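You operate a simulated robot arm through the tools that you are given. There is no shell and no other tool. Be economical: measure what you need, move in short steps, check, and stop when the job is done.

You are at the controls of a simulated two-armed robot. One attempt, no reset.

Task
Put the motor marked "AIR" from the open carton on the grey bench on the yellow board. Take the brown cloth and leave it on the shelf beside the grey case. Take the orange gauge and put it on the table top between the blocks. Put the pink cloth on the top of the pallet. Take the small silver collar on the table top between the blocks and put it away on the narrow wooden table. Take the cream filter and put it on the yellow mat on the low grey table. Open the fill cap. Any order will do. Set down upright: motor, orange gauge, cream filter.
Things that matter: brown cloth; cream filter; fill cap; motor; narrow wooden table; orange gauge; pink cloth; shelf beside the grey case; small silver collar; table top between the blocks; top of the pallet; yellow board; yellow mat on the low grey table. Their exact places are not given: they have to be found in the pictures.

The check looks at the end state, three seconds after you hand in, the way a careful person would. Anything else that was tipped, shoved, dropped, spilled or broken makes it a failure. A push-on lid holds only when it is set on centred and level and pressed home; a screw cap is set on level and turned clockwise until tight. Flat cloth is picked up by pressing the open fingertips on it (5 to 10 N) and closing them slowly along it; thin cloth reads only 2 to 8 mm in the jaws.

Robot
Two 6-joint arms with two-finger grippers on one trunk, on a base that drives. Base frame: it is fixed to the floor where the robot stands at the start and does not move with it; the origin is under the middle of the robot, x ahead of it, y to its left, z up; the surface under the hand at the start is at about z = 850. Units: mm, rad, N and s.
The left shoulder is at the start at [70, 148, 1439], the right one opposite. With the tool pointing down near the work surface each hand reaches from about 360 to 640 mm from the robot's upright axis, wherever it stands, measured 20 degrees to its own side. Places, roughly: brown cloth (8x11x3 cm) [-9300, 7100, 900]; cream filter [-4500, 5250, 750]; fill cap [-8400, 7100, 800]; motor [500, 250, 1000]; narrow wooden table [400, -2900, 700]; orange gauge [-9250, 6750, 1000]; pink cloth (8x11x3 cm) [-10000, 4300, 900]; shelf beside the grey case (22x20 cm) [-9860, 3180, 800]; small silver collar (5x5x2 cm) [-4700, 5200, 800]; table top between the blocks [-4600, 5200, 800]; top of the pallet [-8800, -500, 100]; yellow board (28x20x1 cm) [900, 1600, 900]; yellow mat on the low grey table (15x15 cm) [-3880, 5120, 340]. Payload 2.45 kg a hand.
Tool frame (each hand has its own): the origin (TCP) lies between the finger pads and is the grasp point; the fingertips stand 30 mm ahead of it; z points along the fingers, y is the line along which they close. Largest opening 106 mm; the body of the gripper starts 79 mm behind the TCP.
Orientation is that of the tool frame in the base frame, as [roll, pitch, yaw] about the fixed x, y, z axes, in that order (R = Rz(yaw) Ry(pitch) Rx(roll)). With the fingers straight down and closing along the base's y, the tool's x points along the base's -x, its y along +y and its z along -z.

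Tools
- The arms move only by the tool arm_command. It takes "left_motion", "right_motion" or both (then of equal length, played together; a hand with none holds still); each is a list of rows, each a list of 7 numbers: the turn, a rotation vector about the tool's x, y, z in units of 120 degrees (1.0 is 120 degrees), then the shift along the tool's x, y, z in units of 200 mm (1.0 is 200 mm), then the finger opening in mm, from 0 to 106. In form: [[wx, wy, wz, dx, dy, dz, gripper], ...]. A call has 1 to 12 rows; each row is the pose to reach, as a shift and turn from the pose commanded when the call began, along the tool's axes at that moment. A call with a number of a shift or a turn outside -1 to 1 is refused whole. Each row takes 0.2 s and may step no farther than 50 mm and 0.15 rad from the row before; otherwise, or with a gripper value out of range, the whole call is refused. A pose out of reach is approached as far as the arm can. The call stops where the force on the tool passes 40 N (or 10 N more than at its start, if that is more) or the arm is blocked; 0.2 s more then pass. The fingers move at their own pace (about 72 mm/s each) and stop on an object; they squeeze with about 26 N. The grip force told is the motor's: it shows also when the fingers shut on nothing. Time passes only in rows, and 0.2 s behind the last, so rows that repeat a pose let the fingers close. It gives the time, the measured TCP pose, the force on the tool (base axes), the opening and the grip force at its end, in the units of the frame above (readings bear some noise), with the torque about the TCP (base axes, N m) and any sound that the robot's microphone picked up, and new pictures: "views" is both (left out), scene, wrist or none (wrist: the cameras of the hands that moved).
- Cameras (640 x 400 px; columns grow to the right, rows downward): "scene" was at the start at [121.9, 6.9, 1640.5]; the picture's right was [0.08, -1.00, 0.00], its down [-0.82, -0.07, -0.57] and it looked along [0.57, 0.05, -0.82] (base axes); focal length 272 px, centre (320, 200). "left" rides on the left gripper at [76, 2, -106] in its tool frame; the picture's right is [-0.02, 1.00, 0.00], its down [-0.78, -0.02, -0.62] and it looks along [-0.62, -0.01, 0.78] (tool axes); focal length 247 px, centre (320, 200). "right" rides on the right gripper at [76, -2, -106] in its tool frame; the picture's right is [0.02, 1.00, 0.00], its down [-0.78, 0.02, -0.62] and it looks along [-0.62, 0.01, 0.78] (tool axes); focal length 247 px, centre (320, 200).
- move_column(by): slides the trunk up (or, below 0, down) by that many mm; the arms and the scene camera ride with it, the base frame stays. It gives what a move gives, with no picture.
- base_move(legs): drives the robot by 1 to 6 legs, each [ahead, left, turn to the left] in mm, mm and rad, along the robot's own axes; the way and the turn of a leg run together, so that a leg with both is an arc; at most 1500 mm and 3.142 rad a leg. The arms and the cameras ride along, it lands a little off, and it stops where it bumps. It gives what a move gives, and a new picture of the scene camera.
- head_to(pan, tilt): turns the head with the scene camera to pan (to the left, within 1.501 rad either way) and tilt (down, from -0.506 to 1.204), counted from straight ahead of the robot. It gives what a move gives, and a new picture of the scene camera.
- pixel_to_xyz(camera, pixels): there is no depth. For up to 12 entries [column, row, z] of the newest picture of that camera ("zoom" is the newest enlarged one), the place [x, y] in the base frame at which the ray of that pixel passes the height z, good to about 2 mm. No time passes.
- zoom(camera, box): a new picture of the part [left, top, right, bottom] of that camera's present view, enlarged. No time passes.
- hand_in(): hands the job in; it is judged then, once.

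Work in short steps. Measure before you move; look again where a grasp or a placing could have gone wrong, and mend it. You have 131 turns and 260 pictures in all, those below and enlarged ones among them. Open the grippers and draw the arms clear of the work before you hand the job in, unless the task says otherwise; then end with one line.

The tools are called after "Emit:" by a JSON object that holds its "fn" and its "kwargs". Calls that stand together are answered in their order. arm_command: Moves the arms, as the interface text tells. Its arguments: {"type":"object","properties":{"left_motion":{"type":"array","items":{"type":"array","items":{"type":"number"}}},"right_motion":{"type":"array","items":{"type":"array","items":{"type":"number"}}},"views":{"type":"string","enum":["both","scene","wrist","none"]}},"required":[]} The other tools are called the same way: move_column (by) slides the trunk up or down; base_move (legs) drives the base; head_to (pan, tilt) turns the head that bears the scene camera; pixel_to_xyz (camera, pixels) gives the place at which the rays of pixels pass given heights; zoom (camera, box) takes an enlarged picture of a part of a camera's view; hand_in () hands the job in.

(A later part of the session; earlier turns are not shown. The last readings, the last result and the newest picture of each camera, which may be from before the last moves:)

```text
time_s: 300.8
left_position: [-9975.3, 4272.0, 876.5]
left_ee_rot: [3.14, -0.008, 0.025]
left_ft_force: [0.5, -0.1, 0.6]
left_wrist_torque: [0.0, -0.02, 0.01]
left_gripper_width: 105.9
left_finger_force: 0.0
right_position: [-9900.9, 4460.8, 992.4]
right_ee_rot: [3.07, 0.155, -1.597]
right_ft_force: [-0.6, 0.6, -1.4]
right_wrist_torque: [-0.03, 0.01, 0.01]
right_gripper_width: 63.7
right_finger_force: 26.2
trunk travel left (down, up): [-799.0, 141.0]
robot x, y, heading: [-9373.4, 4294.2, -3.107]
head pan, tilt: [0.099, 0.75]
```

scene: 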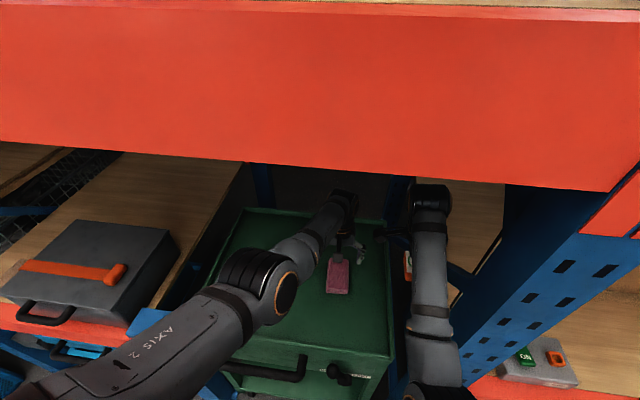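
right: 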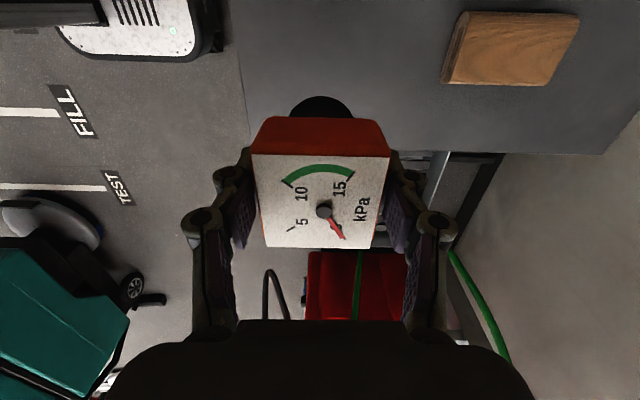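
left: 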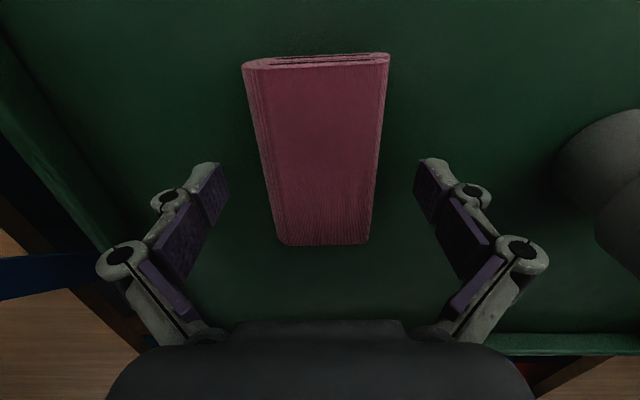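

Nicely centred. Lower 16 more, close, and lift.

Emit:
{"fn": "move_column", "kwargs": {"by": -16}}

Emit:
{"fn": "arm_command", "kwargs": {"left_motion": [[0, 0, 0, 0, 0, 0, 90], [0, 0, 0, 0, 0, 0, 70], [0, 0, 0, 0, 0, -0.01, 50], [0, 0, 0, 0, 0, -0.015, 30], [0, 0, 0, 0, 0, -0.015, 20], [0, 0, 0, 0, 0, -0.015, 20], [0, 0, 0, 0, 0, -0.05, 20], [0, 0, 0, 0, 0, -0.1, 20], [0, 0, 0, 0, 0, -0.2, 20], [0, 0, 0, 0.02, 0, -0.35, 20], [0, 0, 0, 0.05, 0, -0.5, 20]], "views": "wrist"}}

```text
time_s: 301.4
left_position: [-9977.2, 4270.8, 861.8]
left_ee_rot: [3.139, -0.008, 0.025]
left_ft_force: [-0.3, 0.4, -0.9]
left_wrist_torque: [0.0, 0.02, -0.01]
left_gripper_width: 105.8
left_finger_force: 0.1
right_position: [-9899.5, 4461.5, 976.0]
right_ee_rot: [3.068, 0.155, -1.597]
right_ft_force: [-0.1, -0.2, -2.0]
right_wrist_torque: [0.03, -0.04, 0.01]
right_gripper_width: 63.4
right_finger_force: 26.5
trunk travel left (down, up): [-783.0, 157.0]
robot x, y, heading: [-9372.5, 4292.3, -3.106]
head pan, tilt: [0.099, 0.75]
```

```text
time_s: 303.8
left_position: [-9980.8, 4247.0, 964.1]
left_ee_rot: [3.119, 0.005, 0.046]
left_ft_force: [0.5, 0.0, -0.6]
left_wrist_torque: [0.0, 0.0, 0.01]
left_gripper_width: 68.8
left_finger_force: 26.3
left hand out of reach, approached as far as the arm can: row 11
right_position: [-9899.1, 4462.3, 975.9]
right_ee_rot: [3.069, 0.154, -1.595]
right_ft_force: [0.2, -0.4, -2.0]
right_wrist_torque: [0.02, 0.02, -0.03]
right_gripper_width: 63.4
right_finger_force: 25.9
trunk travel left (down, up): [-783.0, 157.0]
robot x, y, heading: [-9370.6, 4289.7, -3.105]
head pan, tilt: [0.099, 0.75]
```

left: 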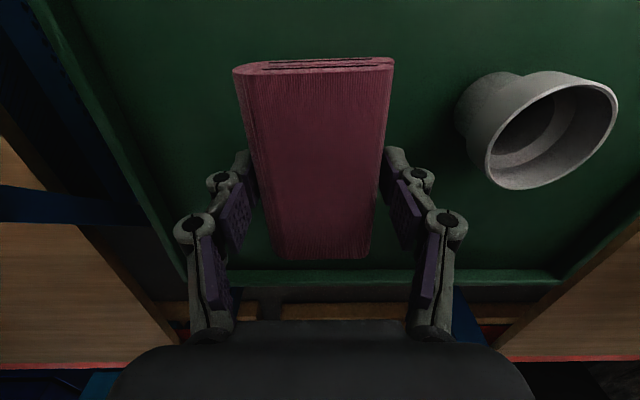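

Pink cloth held. Back out of the rack, turn to face −y and look toward the pallet.

Emit:
{"fn": "base_move", "kwargs": {"legs": [[-700, 0, 0], [0, 0, 1.53], [300, 0, 0]]}}

Emit:
{"fn": "head_to", "kwargs": {"pan": 0.15, "tilt": 0.4}}

```text
time_s: 313.0
left_position: [-8637.7, 3420.7, 957.1]
left_ee_rot: [3.119, -0.004, 1.595]
left_ft_force: [0.4, 0.2, 0.3]
left_wrist_torque: [-0.03, -0.01, -0.03]
left_gripper_width: 68.9
left_finger_force: 25.8
right_position: [-8851.8, 3502.9, 976.2]
right_ee_rot: [3.069, 0.155, -0.053]
right_ft_force: [0.3, -1.5, -1.3]
right_wrist_torque: [0.02, -0.01, 0.0]
right_gripper_width: 63.4
right_finger_force: 26.3
trunk travel left (down, up): [-783.0, 157.0]
robot x, y, heading: [-8670.5, 4029.5, -1.563]
head pan, tilt: [0.099, 0.75]
```

scene: 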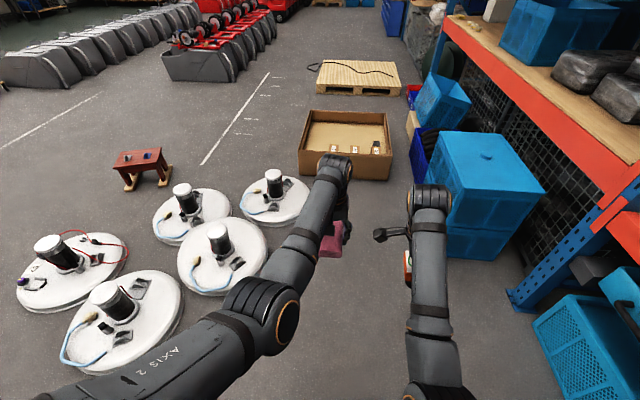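

```text
time_s: 313.8
left_position: [-8634.0, 3417.6, 956.8]
left_ee_rot: [3.113, -0.004, 1.597]
left_ft_force: [0.2, -0.1, -0.1]
left_wrist_torque: [0.03, 0.01, 0.0]
left_gripper_width: 68.9
left_finger_force: 26.1
right_position: [-8852.7, 3503.0, 975.8]
right_ee_rot: [3.07, 0.154, -0.053]
right_ft_force: [0.2, -0.1, -2.7]
right_wrist_torque: [-0.01, 0.0, 0.01]
right_gripper_width: 63.7
right_finger_force: 26.0
trunk travel left (down, up): [-783.0, 157.0]
robot x, y, heading: [-8673.1, 4026.3, -1.56]
head pan, tilt: [0.15, 0.4]
```

scene: 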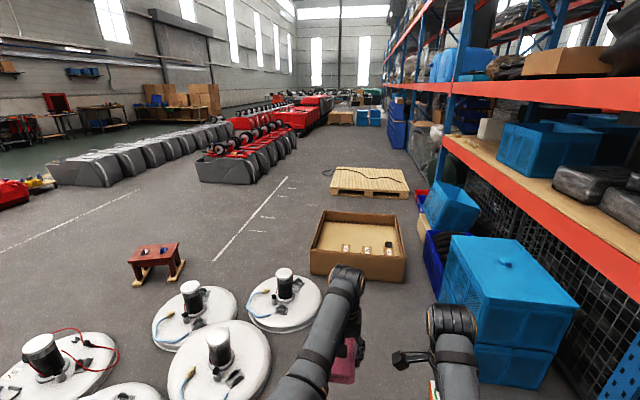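

Emit:
{"fn": "pixel_to_xyz", "kwargs": {"camera": "scene", "pixels": [[322, 303, 0], [285, 328, 0], [284, 283, 0], [250, 300, 0], [238, 305, 0], [310, 273, 0], [405, 282, 0], [323, 215, 100], [330, 195, 130], [408, 198, 130], [400, 171, 130], [335, 167, 130]]}}

Emit:
{"fn": "zoom", "kwargs": {"camera": "scene", "box": [220, 140, 440, 340]}}

```text
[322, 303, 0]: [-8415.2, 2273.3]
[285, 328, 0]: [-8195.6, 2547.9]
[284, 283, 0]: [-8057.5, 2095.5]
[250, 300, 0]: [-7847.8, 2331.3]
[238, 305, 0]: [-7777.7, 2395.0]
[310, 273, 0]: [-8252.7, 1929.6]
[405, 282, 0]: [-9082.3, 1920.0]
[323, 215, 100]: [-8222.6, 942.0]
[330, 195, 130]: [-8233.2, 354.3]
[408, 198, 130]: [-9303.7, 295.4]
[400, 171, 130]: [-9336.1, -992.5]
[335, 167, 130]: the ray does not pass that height
```

```text
2.00 times, centred on (330, 240) of scene
```

zoom: 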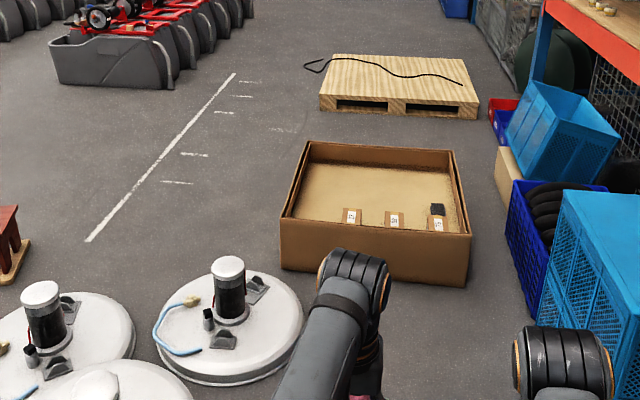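

The discs and carton block the direct way; I go around the disc group on its +x side. I query some floor points and start the detour.

Emit:
{"fn": "pixel_to_xyz", "kwargs": {"camera": "scene", "pixels": [[200, 182, 0], [250, 185, 0], [297, 148, 0], [185, 280, 0], [130, 285, 0], [118, 345, 0], [5, 398, 0], [80, 190, 0]]}}

Emit:
{"fn": "base_move", "kwargs": {"legs": [[-250, 0, 0], [0, 1250, 0], [0, 1150, 0], [1450, 0, 0], [1250, 0, 0]]}}

Emit:
{"fn": "head_to", "kwargs": {"pan": -0.6, "tilt": 0.4}}

```text
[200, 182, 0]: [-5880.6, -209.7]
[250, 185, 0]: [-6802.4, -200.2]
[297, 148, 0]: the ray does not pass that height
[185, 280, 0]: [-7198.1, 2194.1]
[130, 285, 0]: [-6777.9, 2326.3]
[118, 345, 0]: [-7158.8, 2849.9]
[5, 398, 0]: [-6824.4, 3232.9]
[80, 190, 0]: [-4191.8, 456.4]
```

```text
time_s: 340.1
left_position: [-6065.1, 1021.2, 956.1]
left_ee_rot: [3.114, -0.004, 1.642]
left_ft_force: [0.0, -0.3, 0.5]
left_wrist_torque: [-0.03, 0.04, 0.0]
left_gripper_width: 68.9
left_finger_force: 25.9
right_position: [-6288.5, 1094.9, 976.0]
right_ee_rot: [3.07, 0.154, -0.012]
right_ft_force: [0.0, 0.2, -1.6]
right_wrist_torque: [-0.02, -0.03, -0.02]
right_gripper_width: 63.5
right_finger_force: 26.2
trunk travel left (down, up): [-783.0, 157.0]
robot x, y, heading: [-6130.2, 1625.0, -1.52]
head pan, tilt: [0.15, 0.4]
```

scene: 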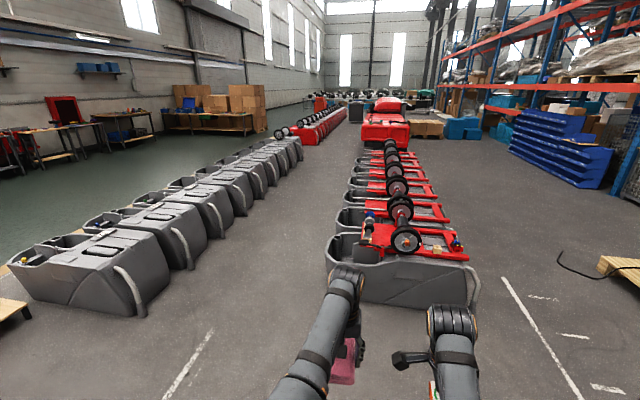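

```text
time_s: 341.2
left_position: [-6064.6, 1021.4, 956.7]
left_ee_rot: [3.111, -0.004, 1.641]
left_ft_force: [0.6, -0.3, -0.8]
left_wrist_torque: [-0.06, 0.0, 0.0]
left_gripper_width: 68.8
left_finger_force: 25.9
right_position: [-6288.7, 1095.9, 975.8]
right_ee_rot: [3.071, 0.155, -0.011]
right_ft_force: [0.8, -0.4, -1.9]
right_wrist_torque: [0.0, -0.01, -0.03]
right_gripper_width: 63.6
right_finger_force: 26.0
trunk travel left (down, up): [-783.0, 157.0]
robot x, y, heading: [-6125.1, 1624.8, -1.519]
head pan, tilt: [-0.6, 0.4]
```

scene: 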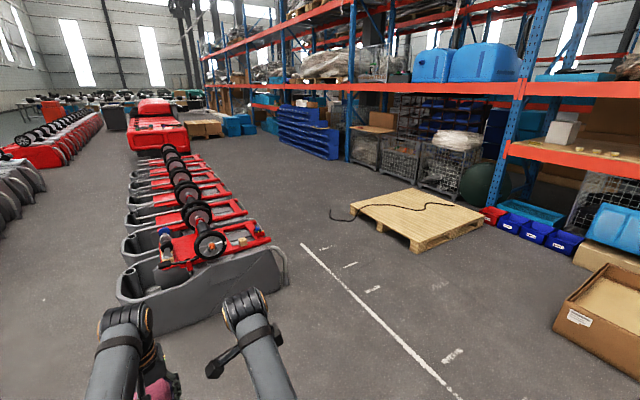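

Pallet clear on its +x/+y corner. Drive to (−7824,165) facing −x, lower the trunk 600, and look.

Emit:
{"fn": "pixel_to_xyz", "kwargs": {"camera": "scene", "pixels": [[415, 242, 130], [350, 206, 130], [484, 226, 130], [405, 190, 130], [572, 340, 0]]}}

Emit:
{"fn": "base_move", "kwargs": {"legs": [[0, 0, -1.622], [1300, 0, 0], [399, 0, 0], [0, 1430, 0]]}}

Emit:
{"fn": "move_column", "kwargs": {"by": -400}}

Emit:
{"fn": "head_to", "kwargs": {"pan": 0.1, "tilt": 0.9}}

```text
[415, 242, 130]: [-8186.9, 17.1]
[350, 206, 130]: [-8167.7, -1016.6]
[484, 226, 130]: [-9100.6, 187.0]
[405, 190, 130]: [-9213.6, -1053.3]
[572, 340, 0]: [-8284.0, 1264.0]
```

```text
time_s: 360.5
left_position: [-8362.7, 35.2, 956.2]
left_ee_rot: [3.112, -0.007, 0.06]
left_ft_force: [-0.7, 0.0, 0.0]
left_wrist_torque: [-0.03, -0.01, -0.03]
left_gripper_width: 69.1
left_finger_force: 25.8
right_position: [-8286.6, 258.2, 976.0]
right_ee_rot: [3.068, 0.153, -1.591]
right_ft_force: [-0.6, 0.1, -1.9]
right_wrist_torque: [0.01, 0.02, -0.02]
right_gripper_width: 63.4
right_finger_force: 26.3
trunk travel left (down, up): [-783.0, 157.0]
robot x, y, heading: [-7759.2, 94.3, -3.098]
head pan, tilt: [-0.6, 0.4]
```

scene: 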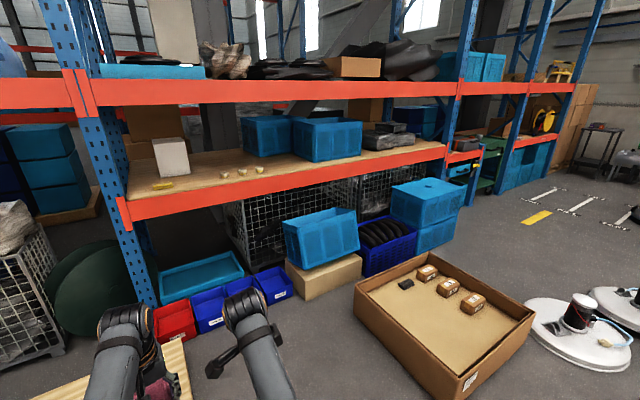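

```text
time_s: 364.3
left_position: [-8364.4, 34.6, 558.0]
left_ee_rot: [3.112, -0.004, 0.062]
left_ft_force: [0.3, -0.4, -0.6]
left_wrist_torque: [-0.03, 0.03, 0.04]
left_gripper_width: 69.1
left_finger_force: 26.2
right_position: [-8286.3, 257.2, 575.3]
right_ee_rot: [3.069, 0.153, -1.591]
right_ft_force: [-0.7, 0.8, -1.5]
right_wrist_torque: [-0.01, 0.01, 0.01]
right_gripper_width: 63.4
right_finger_force: 25.7
trunk travel left (down, up): [-383.0, 557.0]
robot x, y, heading: [-7758.0, 93.3, -3.104]
head pan, tilt: [-0.6, 0.4]
```

```text
time_s: 365.4
left_position: [-8363.2, 34.6, 556.0]
left_ee_rot: [3.112, -0.007, 0.063]
left_ft_force: [0.4, 0.3, -0.5]
left_wrist_torque: [0.03, 0.01, 0.05]
left_gripper_width: 69.0
left_finger_force: 26.0
right_position: [-8286.9, 258.5, 576.7]
right_ee_rot: [3.069, 0.155, -1.59]
right_ft_force: [0.1, 0.8, -1.9]
right_wrist_torque: [-0.02, 0.0, -0.03]
right_gripper_width: 63.7
right_finger_force: 25.9
trunk travel left (down, up): [-383.0, 557.0]
robot x, y, heading: [-7757.4, 93.6, -3.104]
head pan, tilt: [0.099, 0.901]
```

scene: 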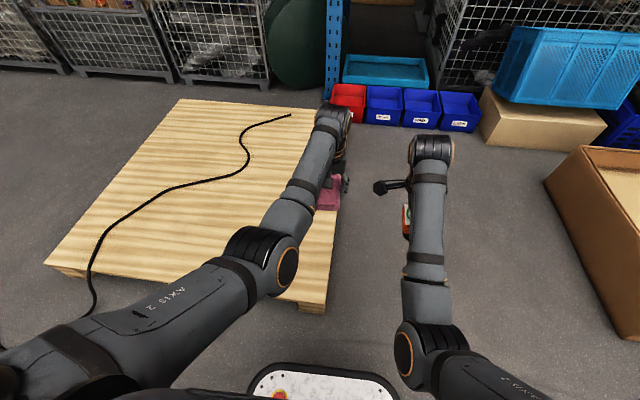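

The hand is too near the pallet's +y edge. Slide left 220, lower the trunk 230, then lower by arm to contact, release and rise.

Emit:
{"fn": "base_move", "kwargs": {"legs": [[0, 220, 0]]}}

Emit:
{"fn": "move_column", "kwargs": {"by": -230}}

Emit:
{"fn": "arm_command", "kwargs": {"left_motion": [[0, 0, 0, 0, 0, 0.2, 20], [0, 0, 0, 0, 0, 0.4, 20], [0, 0, 0, 0, 0, 0.5, 20], [0, 0, 0, 0, 0, 0.56, 20], [0, 0, 0, 0, 0, 0.61, 20], [0, 0, 0, 0, 0, 0.65, 20], [0, 0, 0, 0, 0, 0.69, 20], [0, 0, 0, 0, 0, 0.72, 20], [0, 0, 0, 0, 0, 0.75, 20], [0, 0, 0, 0, 0, 0.78, 20]], "views": "wrist"}}

```text
time_s: 367.1
left_position: [-8355.2, -174.6, 557.1]
left_ee_rot: [3.113, -0.007, 0.057]
left_ft_force: [-0.1, 0.2, 0.2]
left_wrist_torque: [0.05, 0.01, -0.03]
left_gripper_width: 68.7
left_finger_force: 26.6
right_position: [-8278.3, 47.4, 576.2]
right_ee_rot: [3.069, 0.157, -1.595]
right_ft_force: [0.3, 0.2, -1.3]
right_wrist_torque: [0.03, -0.01, 0.02]
right_gripper_width: 63.5
right_finger_force: 26.1
trunk travel left (down, up): [-383.0, 557.0]
robot x, y, heading: [-7750.7, -119.2, -3.103]
head pan, tilt: [0.099, 0.901]
```

scene: 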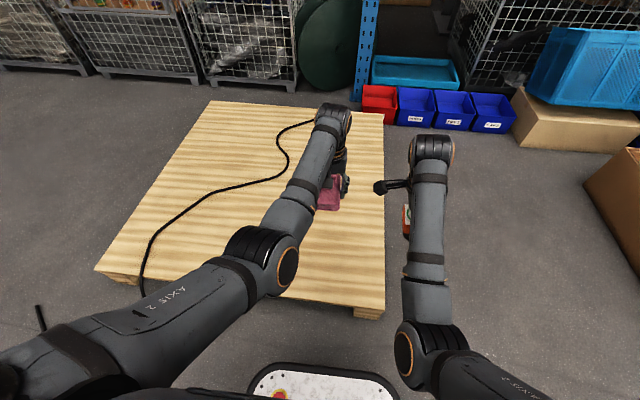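

```text
time_s: 369.5
left_position: [-8355.8, -175.4, 326.5]
left_ee_rot: [3.112, -0.004, 0.059]
left_ft_force: [-0.2, 0.2, 0.1]
left_wrist_torque: [0.01, 0.0, 0.03]
left_gripper_width: 68.8
left_finger_force: 25.9
right_position: [-8277.4, 47.3, 344.8]
right_ee_rot: [3.069, 0.155, -1.594]
right_ft_force: [0.6, 0.9, -0.9]
right_wrist_torque: [-0.06, 0.01, 0.01]
right_gripper_width: 63.2
right_finger_force: 26.2
trunk travel left (down, up): [-153.0, 787.0]
robot x, y, heading: [-7746.7, -117.0, -3.109]
head pan, tilt: [0.099, 0.901]
```

```text
time_s: 371.7
left_position: [-8341.7, -187.8, 180.3]
left_ee_rot: [3.114, -0.006, 0.057]
left_ft_force: [0.3, 0.2, 0.0]
left_wrist_torque: [-0.02, 0.0, -0.02]
left_gripper_width: 68.7
left_finger_force: 25.8
left hand out of reach, approached as far as the arm can: row 5, 6, 7, 8, 9, 10
right_position: [-8278.0, 47.7, 346.4]
right_ee_rot: [3.067, 0.155, -1.596]
right_ft_force: [-0.4, 0.3, -1.2]
right_wrist_torque: [0.01, 0.01, -0.01]
right_gripper_width: 63.6
right_finger_force: 25.7
trunk travel left (down, up): [-153.0, 787.0]
robot x, y, heading: [-7749.3, -115.8, -3.102]
head pan, tilt: [0.099, 0.901]
```

left: 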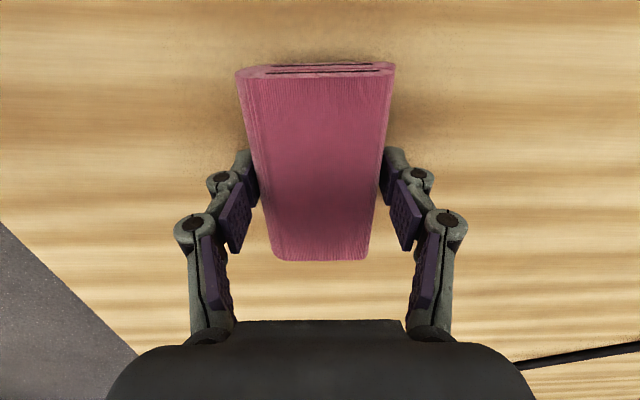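

Nearly touching. Lower 18 more, release, rise, raise the trunk and start back along the known free path.

Emit:
{"fn": "move_column", "kwargs": {"by": -18}}

Emit:
{"fn": "arm_command", "kwargs": {"left_motion": [[0, 0, 0, 0, 0, 0, 60], [0, 0, 0, 0, 0, 0, 85], [0, 0, 0, 0, 0, 0, 100], [0, 0, 0, 0, 0, 0, 100], [0, 0, 0, 0, 0, -0.15, 100], [0, 0, 0, 0, 0, -0.35, 100], [0, 0, 0, 0, 0, -0.55, 100], [0, 0, 0, 0, 0, -0.75, 100]], "views": "wrist"}}

Emit:
{"fn": "move_column", "kwargs": {"by": 400}}

Emit:
{"fn": "move_column", "kwargs": {"by": 320}}

Emit:
{"fn": "base_move", "kwargs": {"legs": [[0, -870, -0.04], [0, -870, 0], [-1420, 0, 0], [0, -1350, 0], [0, -1250, 0]]}}

```text
time_s: 372.3
left_position: [-8342.6, -188.5, 165.4]
left_ee_rot: [3.113, 0.0, 0.058]
left_ft_force: [11.8, -4.8, 30.5]
left_wrist_torque: [1.09, -0.67, -0.51]
left_gripper_width: 69.0
left_finger_force: 25.9
right_position: [-8276.8, 46.7, 330.4]
right_ee_rot: [3.065, 0.155, -1.595]
right_ft_force: [0.6, 0.4, -1.5]
right_wrist_torque: [0.0, 0.0, 0.02]
right_gripper_width: 63.7
right_finger_force: 26.0
trunk travel left (down, up): [-135.0, 805.0]
robot x, y, heading: [-7751.7, -119.6, -3.103]
head pan, tilt: [0.099, 0.901]
```

```text
time_s: 374.1
left_position: [-8343.5, -198.3, 309.3]
left_ee_rot: [3.096, -0.007, 0.071]
left_ft_force: [0.3, -0.9, 0.2]
left_wrist_torque: [0.03, 0.03, 0.01]
left_gripper_width: 100.1
left_finger_force: 0.1
right_position: [-8278.5, 46.8, 328.2]
right_ee_rot: [3.069, 0.154, -1.594]
right_ft_force: [1.3, 0.8, -1.2]
right_wrist_torque: [-0.02, -0.02, -0.03]
right_gripper_width: 63.4
right_finger_force: 26.2
trunk travel left (down, up): [-135.0, 805.0]
robot x, y, heading: [-7749.4, -121.1, -3.107]
head pan, tilt: [0.099, 0.901]
```

left: 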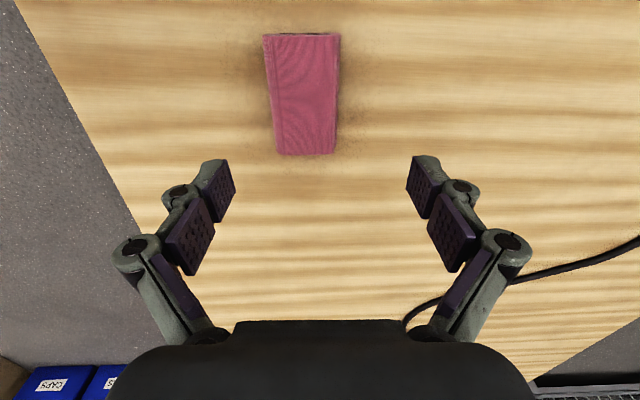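

```text
time_s: 377.9
left_position: [-8344.8, -195.9, 709.9]
left_ee_rot: [3.097, -0.004, 0.071]
left_ft_force: [0.4, 0.6, 0.0]
left_wrist_torque: [0.02, -0.02, -0.02]
left_gripper_width: 100.0
left_finger_force: 0.1
right_position: [-8278.4, 47.7, 727.0]
right_ee_rot: [3.067, 0.155, -1.596]
right_ft_force: [0.4, -0.8, -1.7]
right_wrist_torque: [-0.01, 0.0, 0.0]
right_gripper_width: 63.4
right_finger_force: 26.3
trunk travel left (down, up): [-535.0, 405.0]
robot x, y, heading: [-7750.1, -119.2, -3.104]
head pan, tilt: [0.099, 0.901]
```

```text
time_s: 381.1
left_position: [-8343.8, -197.3, 1030.4]
left_ee_rot: [3.098, -0.005, 0.071]
left_ft_force: [-0.7, -0.6, 0.1]
left_wrist_torque: [0.01, 0.0, -0.03]
left_gripper_width: 99.7
left_finger_force: 0.1
right_position: [-8277.0, 47.0, 1047.7]
right_ee_rot: [3.069, 0.155, -1.595]
right_ft_force: [0.0, -0.3, -2.3]
right_wrist_torque: [-0.05, 0.01, 0.02]
right_gripper_width: 63.3
right_finger_force: 26.0
trunk travel left (down, up): [-855.0, 85.0]
robot x, y, heading: [-7750.4, -119.2, -3.107]
head pan, tilt: [0.099, 0.901]
```

```text
time_s: 408.6
left_position: [-7074.2, 4188.6, 1029.4]
left_ee_rot: [3.096, -0.003, 0.034]
left_ft_force: [0.3, 0.7, -0.6]
left_wrist_torque: [-0.02, 0.01, 0.0]
left_gripper_width: 100.0
left_finger_force: 0.0
right_position: [-6997.1, 4430.2, 1047.0]
right_ee_rot: [3.069, 0.155, -1.632]
right_ft_force: [0.4, 0.1, -1.6]
right_wrist_torque: [-0.02, 0.02, 0.0]
right_gripper_width: 63.7
right_finger_force: 25.6
trunk travel left (down, up): [-855.0, 85.0]
robot x, y, heading: [-6474.2, 4243.0, -3.141]
head pan, tilt: [0.099, 0.901]
```

scene: 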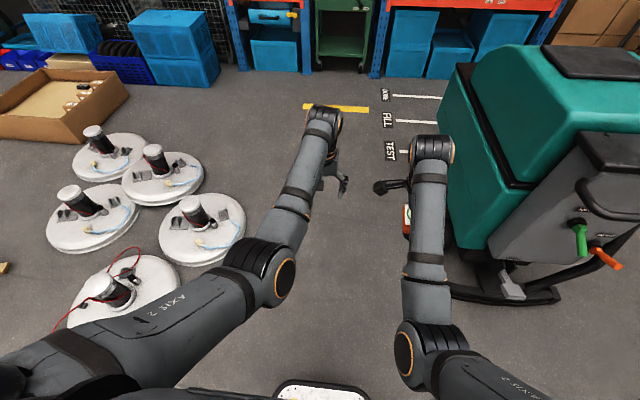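

Pink cloth lies on the pallet. Turn to face −y, back up to y≈5800, then slide +x to the table (x≈−4480).

Emit:
{"fn": "base_move", "kwargs": {"legs": [[0, 0, 1.571], [-800, 0, 0], [-780, 0, 0], [0, 1000, 0], [0, 980, 0]]}}

Emit:
{"fn": "head_to", "kwargs": {"pan": 0.0, "tilt": 0.95}}

Emit:
{"fn": "zoom", "kwargs": {"camera": "right", "box": [0, 0, 640, 399]}}

```text
time_s: 430.1
left_position: [-4397.1, 5300.3, 1030.3]
left_ee_rot: [3.096, -0.004, 1.677]
left_ft_force: [-0.3, 0.5, -0.1]
left_wrist_torque: [0.02, -0.03, 0.02]
left_gripper_width: 100.0
left_finger_force: 0.0
right_position: [-4644.1, 5359.7, 1048.5]
right_ee_rot: [3.069, 0.155, 0.008]
right_ft_force: [-0.2, -0.2, -1.3]
right_wrist_torque: [-0.01, 0.01, 0.01]
right_gripper_width: 63.4
right_finger_force: 26.1
trunk travel left (down, up): [-855.0, 85.0]
robot x, y, heading: [-4495.8, 5893.3, -1.501]
head pan, tilt: [0.099, 0.901]
```

scene: 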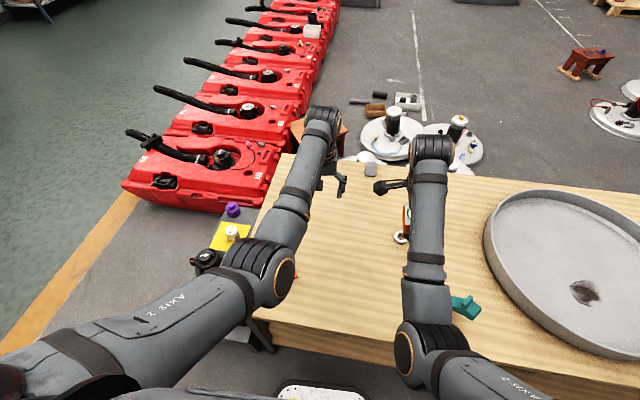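

```text
time_s: 430.8
left_position: [-4394.8, 5300.4, 1029.3]
left_ee_rot: [3.095, -0.004, 1.68]
left_ft_force: [0.8, 0.3, 0.2]
left_wrist_torque: [0.07, -0.03, -0.01]
left_gripper_width: 100.0
left_finger_force: 0.1
right_position: [-4644.1, 5360.7, 1047.7]
right_ee_rot: [3.07, 0.155, 0.008]
right_ft_force: [-0.6, -0.2, -1.6]
right_wrist_torque: [-0.01, -0.01, 0.02]
right_gripper_width: 63.6
right_finger_force: 26.3
trunk travel left (down, up): [-855.0, 85.0]
robot x, y, heading: [-4494.1, 5895.3, -1.502]
head pan, tilt: [0.0, 0.949]
```

scene: 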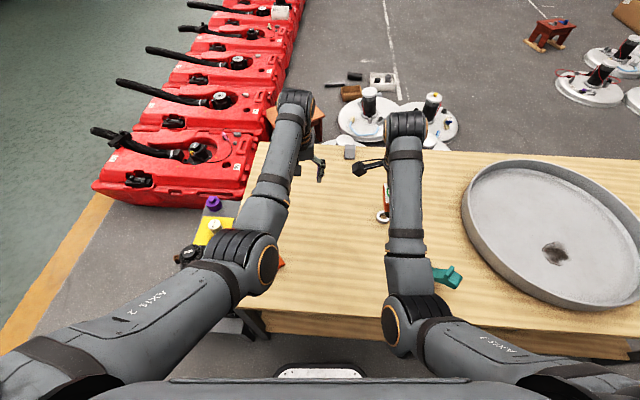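

```text
1.00 times, centred on (320, 200) of right (not enlarged: the box is as wide or as high as the picture)
```

zoom: 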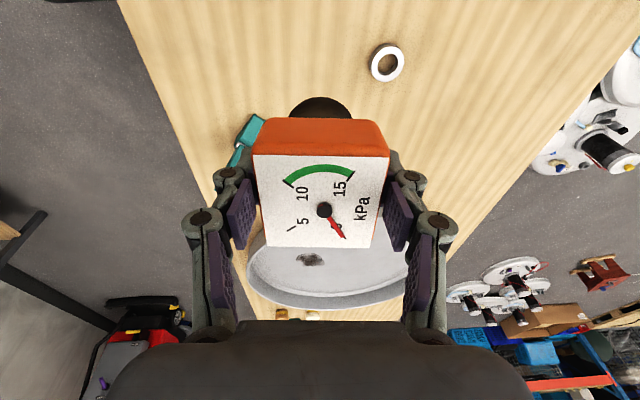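

Collar seen beside; robot at (−4495,5895). Step ahead 85, straighten the gauge hand, bring it over (−4570,5200) while moving the left hand aside, and lower to contact.

Emit:
{"fn": "base_move", "kwargs": {"legs": [[85, 0, -0.069]]}}

Emit:
{"fn": "arm_command", "kwargs": {"left_motion": [[0, 0, 0, 0, 0.15, 0, 100], [0, 0, 0, 0, 0.3, 0, 100], [0, 0, 0, 0, 0.45, 0, 100], [0, 0, 0, 0, 0.6, 0, 100]], "right_motion": [[0.009, 0.018, 0, 0.14, 0.097, 0.035, 35], [0.018, 0.037, 0, 0.29, 0.194, 0.07, 35], [0.026, 0.055, 0, 0.43, 0.29, 0.106, 35], [0.0346, 0.074, 0, 0.575, 0.388, 0.142, 35]], "views": "none"}}

Emit:
{"fn": "arm_command", "kwargs": {"right_motion": [[0, 0, 0, 0, 0, 0.15, 35], [0, 0, 0, 0, 0, 0.3, 35], [0, 0, 0, 0, 0, 0.42, 35]], "views": "both"}}

```text
time_s: 431.9
left_position: [-4433.4, 5214.7, 1031.5]
left_ee_rot: [3.096, -0.001, 1.607]
left_ft_force: [0.0, 0.3, 1.0]
left_wrist_torque: [-0.01, -0.05, 0.02]
left_gripper_width: 100.0
left_finger_force: 0.1
right_position: [-4678.1, 5291.8, 1050.1]
right_ee_rot: [3.065, 0.156, -0.064]
right_ft_force: [0.6, 0.9, -0.9]
right_wrist_torque: [-0.01, -0.01, 0.01]
right_gripper_width: 63.3
right_finger_force: 26.2
trunk travel left (down, up): [-855.0, 85.0]
robot x, y, heading: [-4494.8, 5807.7, -1.571]
head pan, tilt: [0.0, 0.949]
```

scene: 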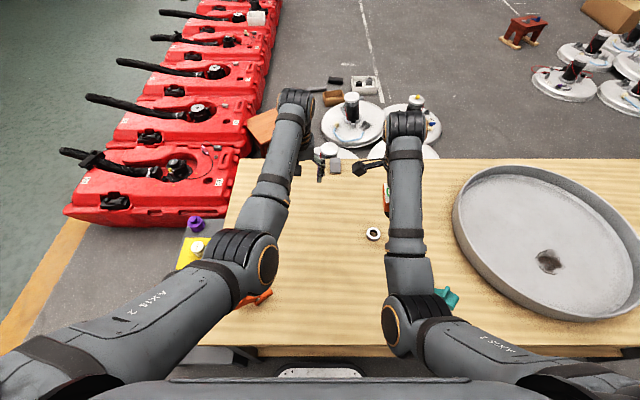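

```text
time_s: 432.9
left_position: [-4311.0, 5214.8, 1036.5]
left_ee_rot: [3.098, -0.005, 1.605]
left_ft_force: [0.8, -0.7, -0.9]
left_wrist_torque: [0.0, 0.04, 0.0]
left_gripper_width: 99.9
left_finger_force: 0.1
right_position: [-4573.9, 5203.0, 1002.8]
right_ee_rot: [-3.139, 0.001, -0.057]
right_ft_force: [0.4, -0.7, -1.6]
right_wrist_torque: [0.01, 0.02, -0.05]
right_gripper_width: 63.6
right_finger_force: 25.7
trunk travel left (down, up): [-855.0, 85.0]
robot x, y, heading: [-4490.6, 5809.8, -1.572]
head pan, tilt: [0.0, 0.949]
```

```text
time_s: 433.7
left_position: [-4313.1, 5217.0, 1037.4]
left_ee_rot: [3.095, -0.002, 1.609]
left_ft_force: [-0.8, 0.2, 0.4]
left_wrist_torque: [-0.05, -0.03, 0.01]
left_gripper_width: 99.9
left_finger_force: 0.0
right_position: [-4575.0, 5203.1, 923.0]
right_ee_rot: [3.141, 0.001, -0.055]
right_ft_force: [0.1, -0.3, -1.7]
right_wrist_torque: [-0.01, -0.03, -0.02]
right_gripper_width: 63.4
right_finger_force: 26.1
trunk travel left (down, up): [-855.0, 85.0]
robot x, y, heading: [-4492.7, 5810.7, -1.571]
head pan, tilt: [0.0, 0.949]
```

scene: 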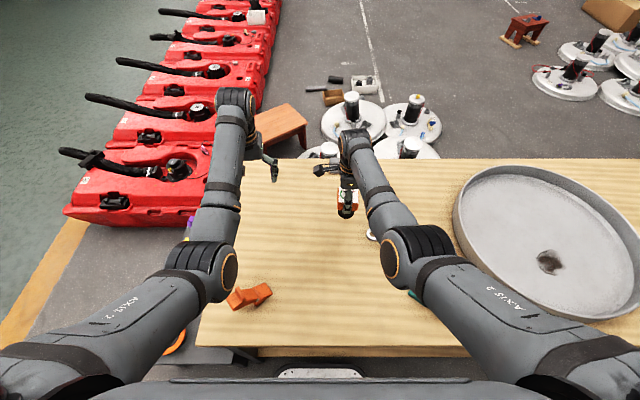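
right: 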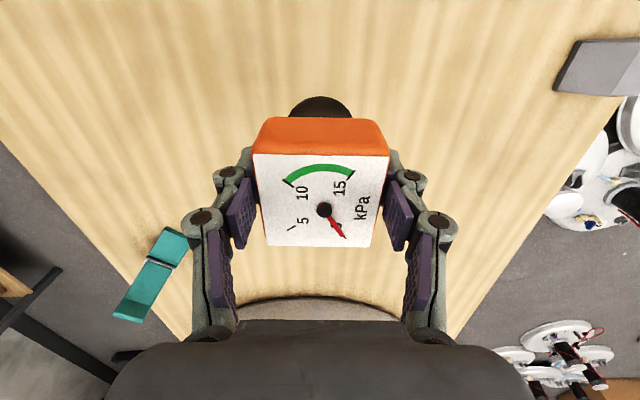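

Gauge upright above the spot. Lower to contact, release, rise, and move over the collar for a look.

Emit:
{"fn": "arm_command", "kwargs": {"right_motion": [[0, 0, 0, 0, 0, 0.08, 35], [0, 0, 0, 0, 0, 0.15, 35], [0, 0, 0, 0, 0, 0.19, 35], [0, 0, 0, 0, 0, 0.215, 35], [0, 0, 0, 0, 0, 0.235, 35], [0, 0, 0, 0, 0, 0.255, 35], [0, 0, 0, 0, 0, 0.275, 35], [0, 0, 0, 0, 0, 0.295, 35], [0, 0, 0, 0, 0, 0.315, 35]], "views": "none"}}

Emit:
{"fn": "arm_command", "kwargs": {"right_motion": [[0, 0, 0, 0, 0, -0.005, 70], [0, 0, 0, 0, 0, -0.005, 90], [0, 0, 0, 0, 0, -0.005, 100], [0, 0, 0, 0, 0, -0.1, 100], [0, 0, 0, 0, 0, -0.3, 100], [0, 0, 0, 0, 0, -0.5, 100], [0, 0, 0, 0, 0, -0.65, 100], [0, 0, 0, -0.2, -0.1, -0.65, 100], [0, 0, 0, -0.38, -0.2, -0.65, 100], [0, 0, 0, -0.44, -0.235, -0.6, 100], [0, 0, 0, -0.44, -0.235, -0.5, 100]], "views": "both"}}

```text
time_s: 435.7
left_position: [-4313.0, 5217.2, 1036.1]
left_ee_rot: [3.094, -0.005, 1.607]
left_ft_force: [0.3, 0.1, 0.2]
left_wrist_torque: [0.03, -0.01, 0.02]
left_gripper_width: 100.0
left_finger_force: 0.0
right_position: [-4578.0, 5211.0, 863.7]
right_ee_rot: [-3.141, 0.002, -0.057]
right_ft_force: [0.6, 0.5, -1.5]
right_wrist_torque: [0.01, 0.0, -0.01]
right_gripper_width: 63.4
right_finger_force: 25.5
right hand out of reach, approached as far as the arm can: row 6, 7, 8, 9
trunk travel left (down, up): [-855.0, 85.0]
robot x, y, heading: [-4490.4, 5809.5, -1.568]
head pan, tilt: [0.0, 0.949]
```

```text
time_s: 438.1
left_position: [-4313.3, 5216.6, 1036.3]
left_ee_rot: [3.093, -0.001, 1.608]
left_ft_force: [0.2, 0.1, -1.8]
left_wrist_torque: [-0.03, 0.01, 0.0]
left_gripper_width: 100.1
left_finger_force: 0.0
right_position: [-4662.9, 5260.6, 963.5]
right_ee_rot: [3.141, 0.0, -0.055]
right_ft_force: [-0.1, 0.1, -0.8]
right_wrist_torque: [-0.02, -0.01, 0.01]
right_gripper_width: 100.2
right_finger_force: 0.1
trunk travel left (down, up): [-855.0, 85.0]
robot x, y, heading: [-4491.6, 5808.9, -1.569]
head pan, tilt: [0.0, 0.949]
```

scene: 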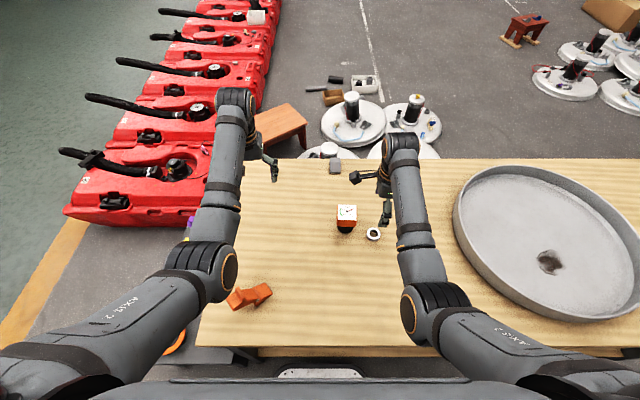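
right: 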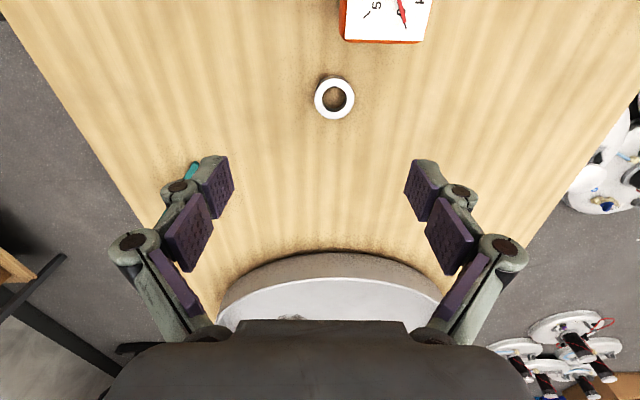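

Gauge stands upright. Collar computed at ≈(−4671,5247). Lower the trunk 75, descend to touch the table, then lift 4 mm, close and raise.

Emit:
{"fn": "move_column", "kwargs": {"by": -75}}

Emit:
{"fn": "arm_command", "kwargs": {"right_motion": [[0, 0, 0, -0.034, 0.073, 0.1, 100], [0, 0, 0, -0.034, 0.073, 0.25, 100], [0, 0, 0, -0.034, 0.073, 0.36, 100], [0, 0, 0, -0.034, 0.073, 0.4, 100], [0, 0, 0, -0.034, 0.073, 0.42, 100], [0, 0, 0, -0.034, 0.073, 0.44, 100], [0, 0, 0, -0.034, 0.073, 0.46, 100], [0, 0, 0, -0.034, 0.073, 0.475, 100]], "views": "wrist"}}

Emit:
{"fn": "arm_command", "kwargs": {"right_motion": [[0, 0, 0, 0, 0, -0.02, 80], [0, 0, 0, 0, 0, -0.025, 60], [0, 0, 0, 0, 0, -0.025, 40], [0, 0, 0, 0, 0, -0.025, 25], [0, 0, 0, 0, 0, -0.025, 25], [0, 0, 0, 0, 0, -0.1, 25], [0, 0, 0, 0, 0, -0.3, 25], [0, 0, 0, 0, 0, -0.5, 25], [0, 0, 0, 0, 0, -0.7, 25], [0, 0, 0, 0, 0, -0.9, 25]], "views": "both"}}

```text
time_s: 439.2
left_position: [-4312.8, 5215.8, 960.5]
left_ee_rot: [3.097, -0.003, 1.607]
left_ft_force: [0.0, 1.0, -0.2]
left_wrist_torque: [-0.01, 0.02, 0.02]
left_gripper_width: 100.0
left_finger_force: 0.0
right_position: [-4663.5, 5262.0, 889.7]
right_ee_rot: [-3.141, -0.001, -0.057]
right_ft_force: [-0.3, 1.0, -0.1]
right_wrist_torque: [-0.01, -0.02, 0.01]
right_gripper_width: 99.6
right_finger_force: 0.1
trunk travel left (down, up): [-780.0, 160.0]
robot x, y, heading: [-4492.4, 5810.4, -1.574]
head pan, tilt: [0.0, 0.949]
```

```text
time_s: 441.0
left_position: [-4313.6, 5215.6, 962.0]
left_ee_rot: [3.094, -0.006, 1.608]
left_ft_force: [0.9, 0.2, 0.4]
left_wrist_torque: [-0.01, -0.01, 0.01]
left_gripper_width: 99.8
left_finger_force: 0.0
right_position: [-4672.1, 5248.4, 792.6]
right_ee_rot: [-3.141, -0.001, -0.058]
right_ft_force: [-0.5, -0.2, 0.2]
right_wrist_torque: [-0.01, 0.02, 0.02]
right_gripper_width: 99.8
right_finger_force: 0.1
trunk travel left (down, up): [-780.0, 160.0]
robot x, y, heading: [-4493.0, 5806.6, -1.569]
head pan, tilt: [0.0, 0.949]
```

right: 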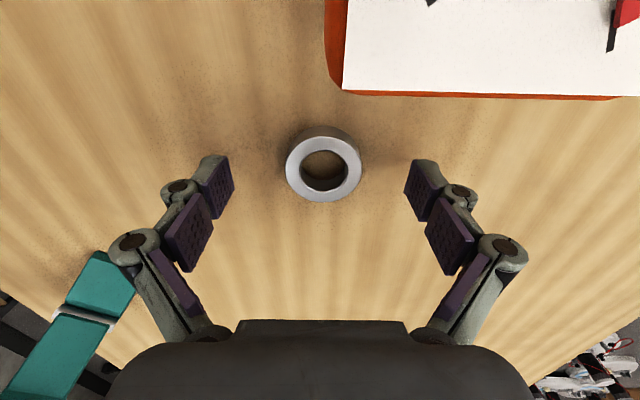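

```text
time_s: 443.2
left_position: [-4314.3, 5216.8, 961.5]
left_ee_rot: [3.098, -0.005, 1.608]
left_ft_force: [0.0, -0.2, 0.9]
left_wrist_torque: [0.0, 0.02, 0.03]
left_gripper_width: 100.0
left_finger_force: 0.0
right_position: [-4671.0, 5243.5, 975.6]
right_ee_rot: [3.141, 0.002, -0.055]
right_ft_force: [-0.2, 0.3, -0.9]
right_wrist_torque: [-0.01, -0.03, 0.0]
right_gripper_width: 44.8
right_finger_force: 26.3
right hand out of reach, approached as far as the arm can: row 10
trunk travel left (down, up): [-780.0, 160.0]
robot x, y, heading: [-4492.8, 5805.8, -1.572]
head pan, tilt: [0.0, 0.949]
```

scene: 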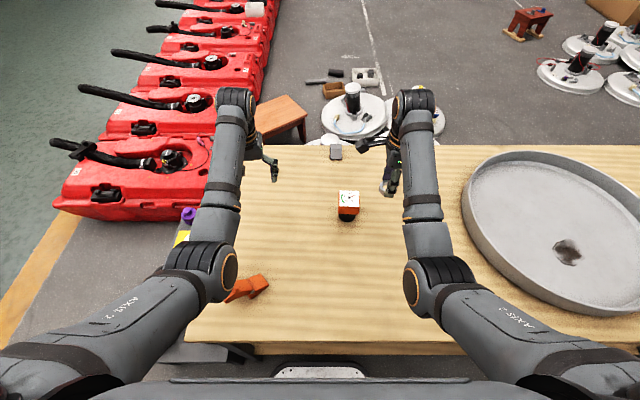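
right: 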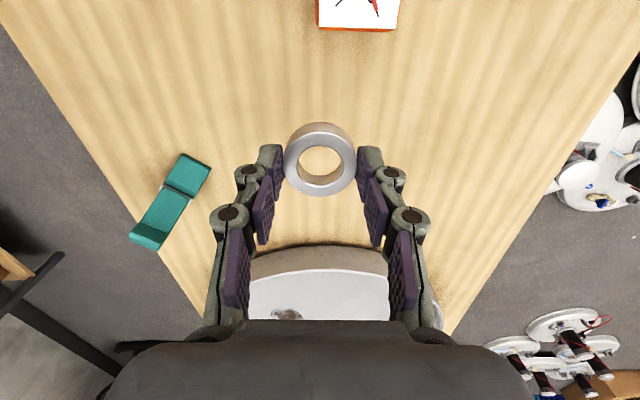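

Collar held (44.8 mm). Drive back around along the known free route toward (−500,−1000), then look left.

Emit:
{"fn": "base_move", "kwargs": {"legs": [[-150, 0, 0], [0, 1050, 0], [0, 1050, 0], [800, 0, 0], [929, 620, 0], [929, 620, 0]]}}

Emit:
{"fn": "base_move", "kwargs": {"legs": [[929, 620, 0], [1200, 0, 0], [1100, 0, 0], [900, 0, 0]]}}

Emit:
{"fn": "head_to", "kwargs": {"pan": 0.45, "tilt": 0.45}}

```text
time_s: 469.0
left_position: [-1036.8, 2688.5, 961.7]
left_ee_rot: [3.094, -0.005, 1.605]
left_ft_force: [-0.4, 0.4, 0.5]
left_wrist_torque: [0.03, 0.01, 0.02]
left_gripper_width: 99.9
left_finger_force: 0.1
right_position: [-1393.8, 2715.3, 975.5]
right_ee_rot: [3.141, 0.001, -0.059]
right_ft_force: [-0.5, 0.1, -1.6]
right_wrist_torque: [0.0, 0.02, 0.0]
right_gripper_width: 43.9
right_finger_force: 25.8
trunk travel left (down, up): [-780.0, 160.0]
robot x, y, heading: [-1212.7, 3282.1, -1.575]
head pan, tilt: [0.0, 0.949]
```

scene: 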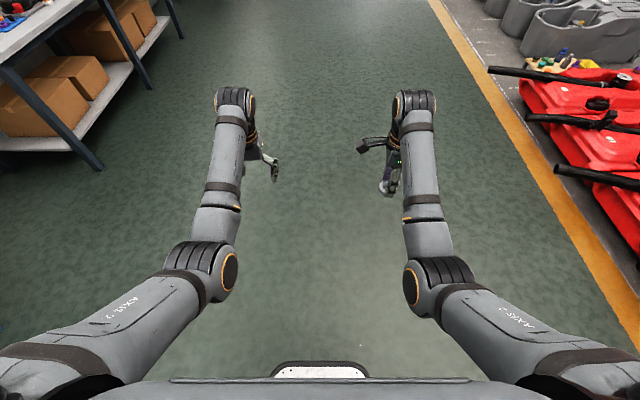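

```text
time_s: 490.3
left_position: [-369.4, -1508.0, 961.1]
left_ee_rot: [3.095, -0.003, 1.629]
left_ft_force: [-0.6, 0.2, 0.7]
left_wrist_torque: [0.0, 0.0, -0.01]
left_gripper_width: 100.3
left_finger_force: 0.1
right_position: [-725.6, -1490.4, 973.9]
right_ee_rot: [3.139, 0.001, -0.035]
right_ft_force: [-0.5, 1.3, -0.9]
right_wrist_torque: [0.0, 0.02, -0.01]
right_gripper_width: 44.0
right_finger_force: 25.4
trunk travel left (down, up): [-780.0, 160.0]
robot x, y, heading: [-563.4, -919.8, -1.554]
head pan, tilt: [0.0, 0.949]
```

scene: 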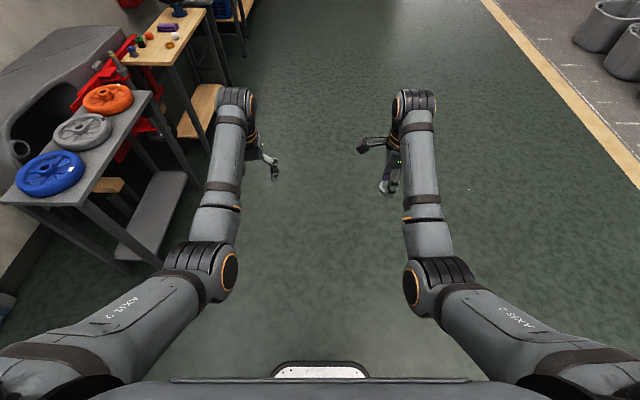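

```text
time_s: 491.2
left_position: [-367.9, -1508.5, 961.2]
left_ee_rot: [3.094, -0.003, 1.629]
left_ft_force: [0.8, 0.7, 0.1]
left_wrist_torque: [0.02, 0.01, -0.03]
left_gripper_width: 99.9
left_finger_force: 0.0
right_position: [-725.8, -1491.6, 973.2]
right_ee_rot: [3.141, 0.001, -0.035]
right_ft_force: [1.0, 0.0, -0.9]
right_wrist_torque: [0.04, -0.01, -0.01]
right_gripper_width: 44.1
right_finger_force: 26.7
trunk travel left (down, up): [-780.0, 160.0]
robot x, y, heading: [-562.4, -922.7, -1.548]
head pan, tilt: [0.45, 0.45]
```

scene: 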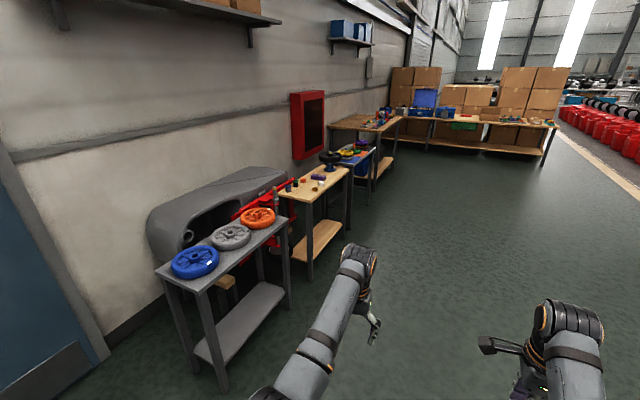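

The narrow wooden table is at (315,185). Measure it and its free space.

Emit:
{"fn": "zoom", "kwargs": {"camera": "scene", "box": [260, 130, 390, 240]}}

Emit:
{"fn": "pixel_to_xyz", "kwargs": {"camera": "scene", "pixels": [[280, 192, 750], [310, 203, 750], [349, 170, 750], [322, 165, 750], [309, 281, 0], [304, 189, 750], [316, 178, 770], [320, 190, 750], [288, 187, 770], [225, 390, 0], [349, 235, 0], [330, 180, 750]]}}

```text
3.64 times, centred on (325, 185) of scene
```

zoom: 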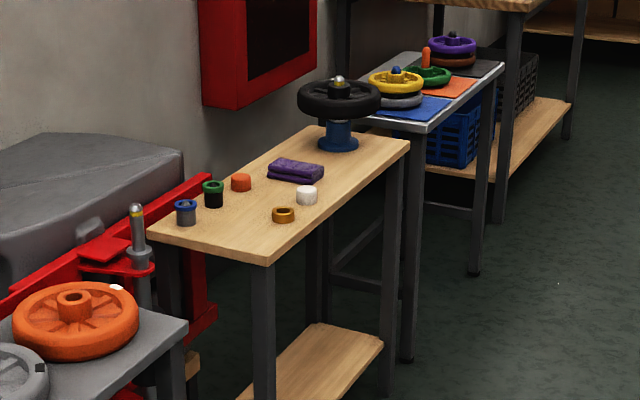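

```text
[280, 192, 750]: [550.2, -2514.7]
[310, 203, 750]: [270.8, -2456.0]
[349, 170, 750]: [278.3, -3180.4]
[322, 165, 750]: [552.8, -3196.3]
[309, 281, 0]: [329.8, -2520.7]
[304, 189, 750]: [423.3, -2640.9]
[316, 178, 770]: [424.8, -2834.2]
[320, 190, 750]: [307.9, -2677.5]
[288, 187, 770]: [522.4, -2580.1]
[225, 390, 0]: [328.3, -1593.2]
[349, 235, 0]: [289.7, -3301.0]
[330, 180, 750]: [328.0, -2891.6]
```

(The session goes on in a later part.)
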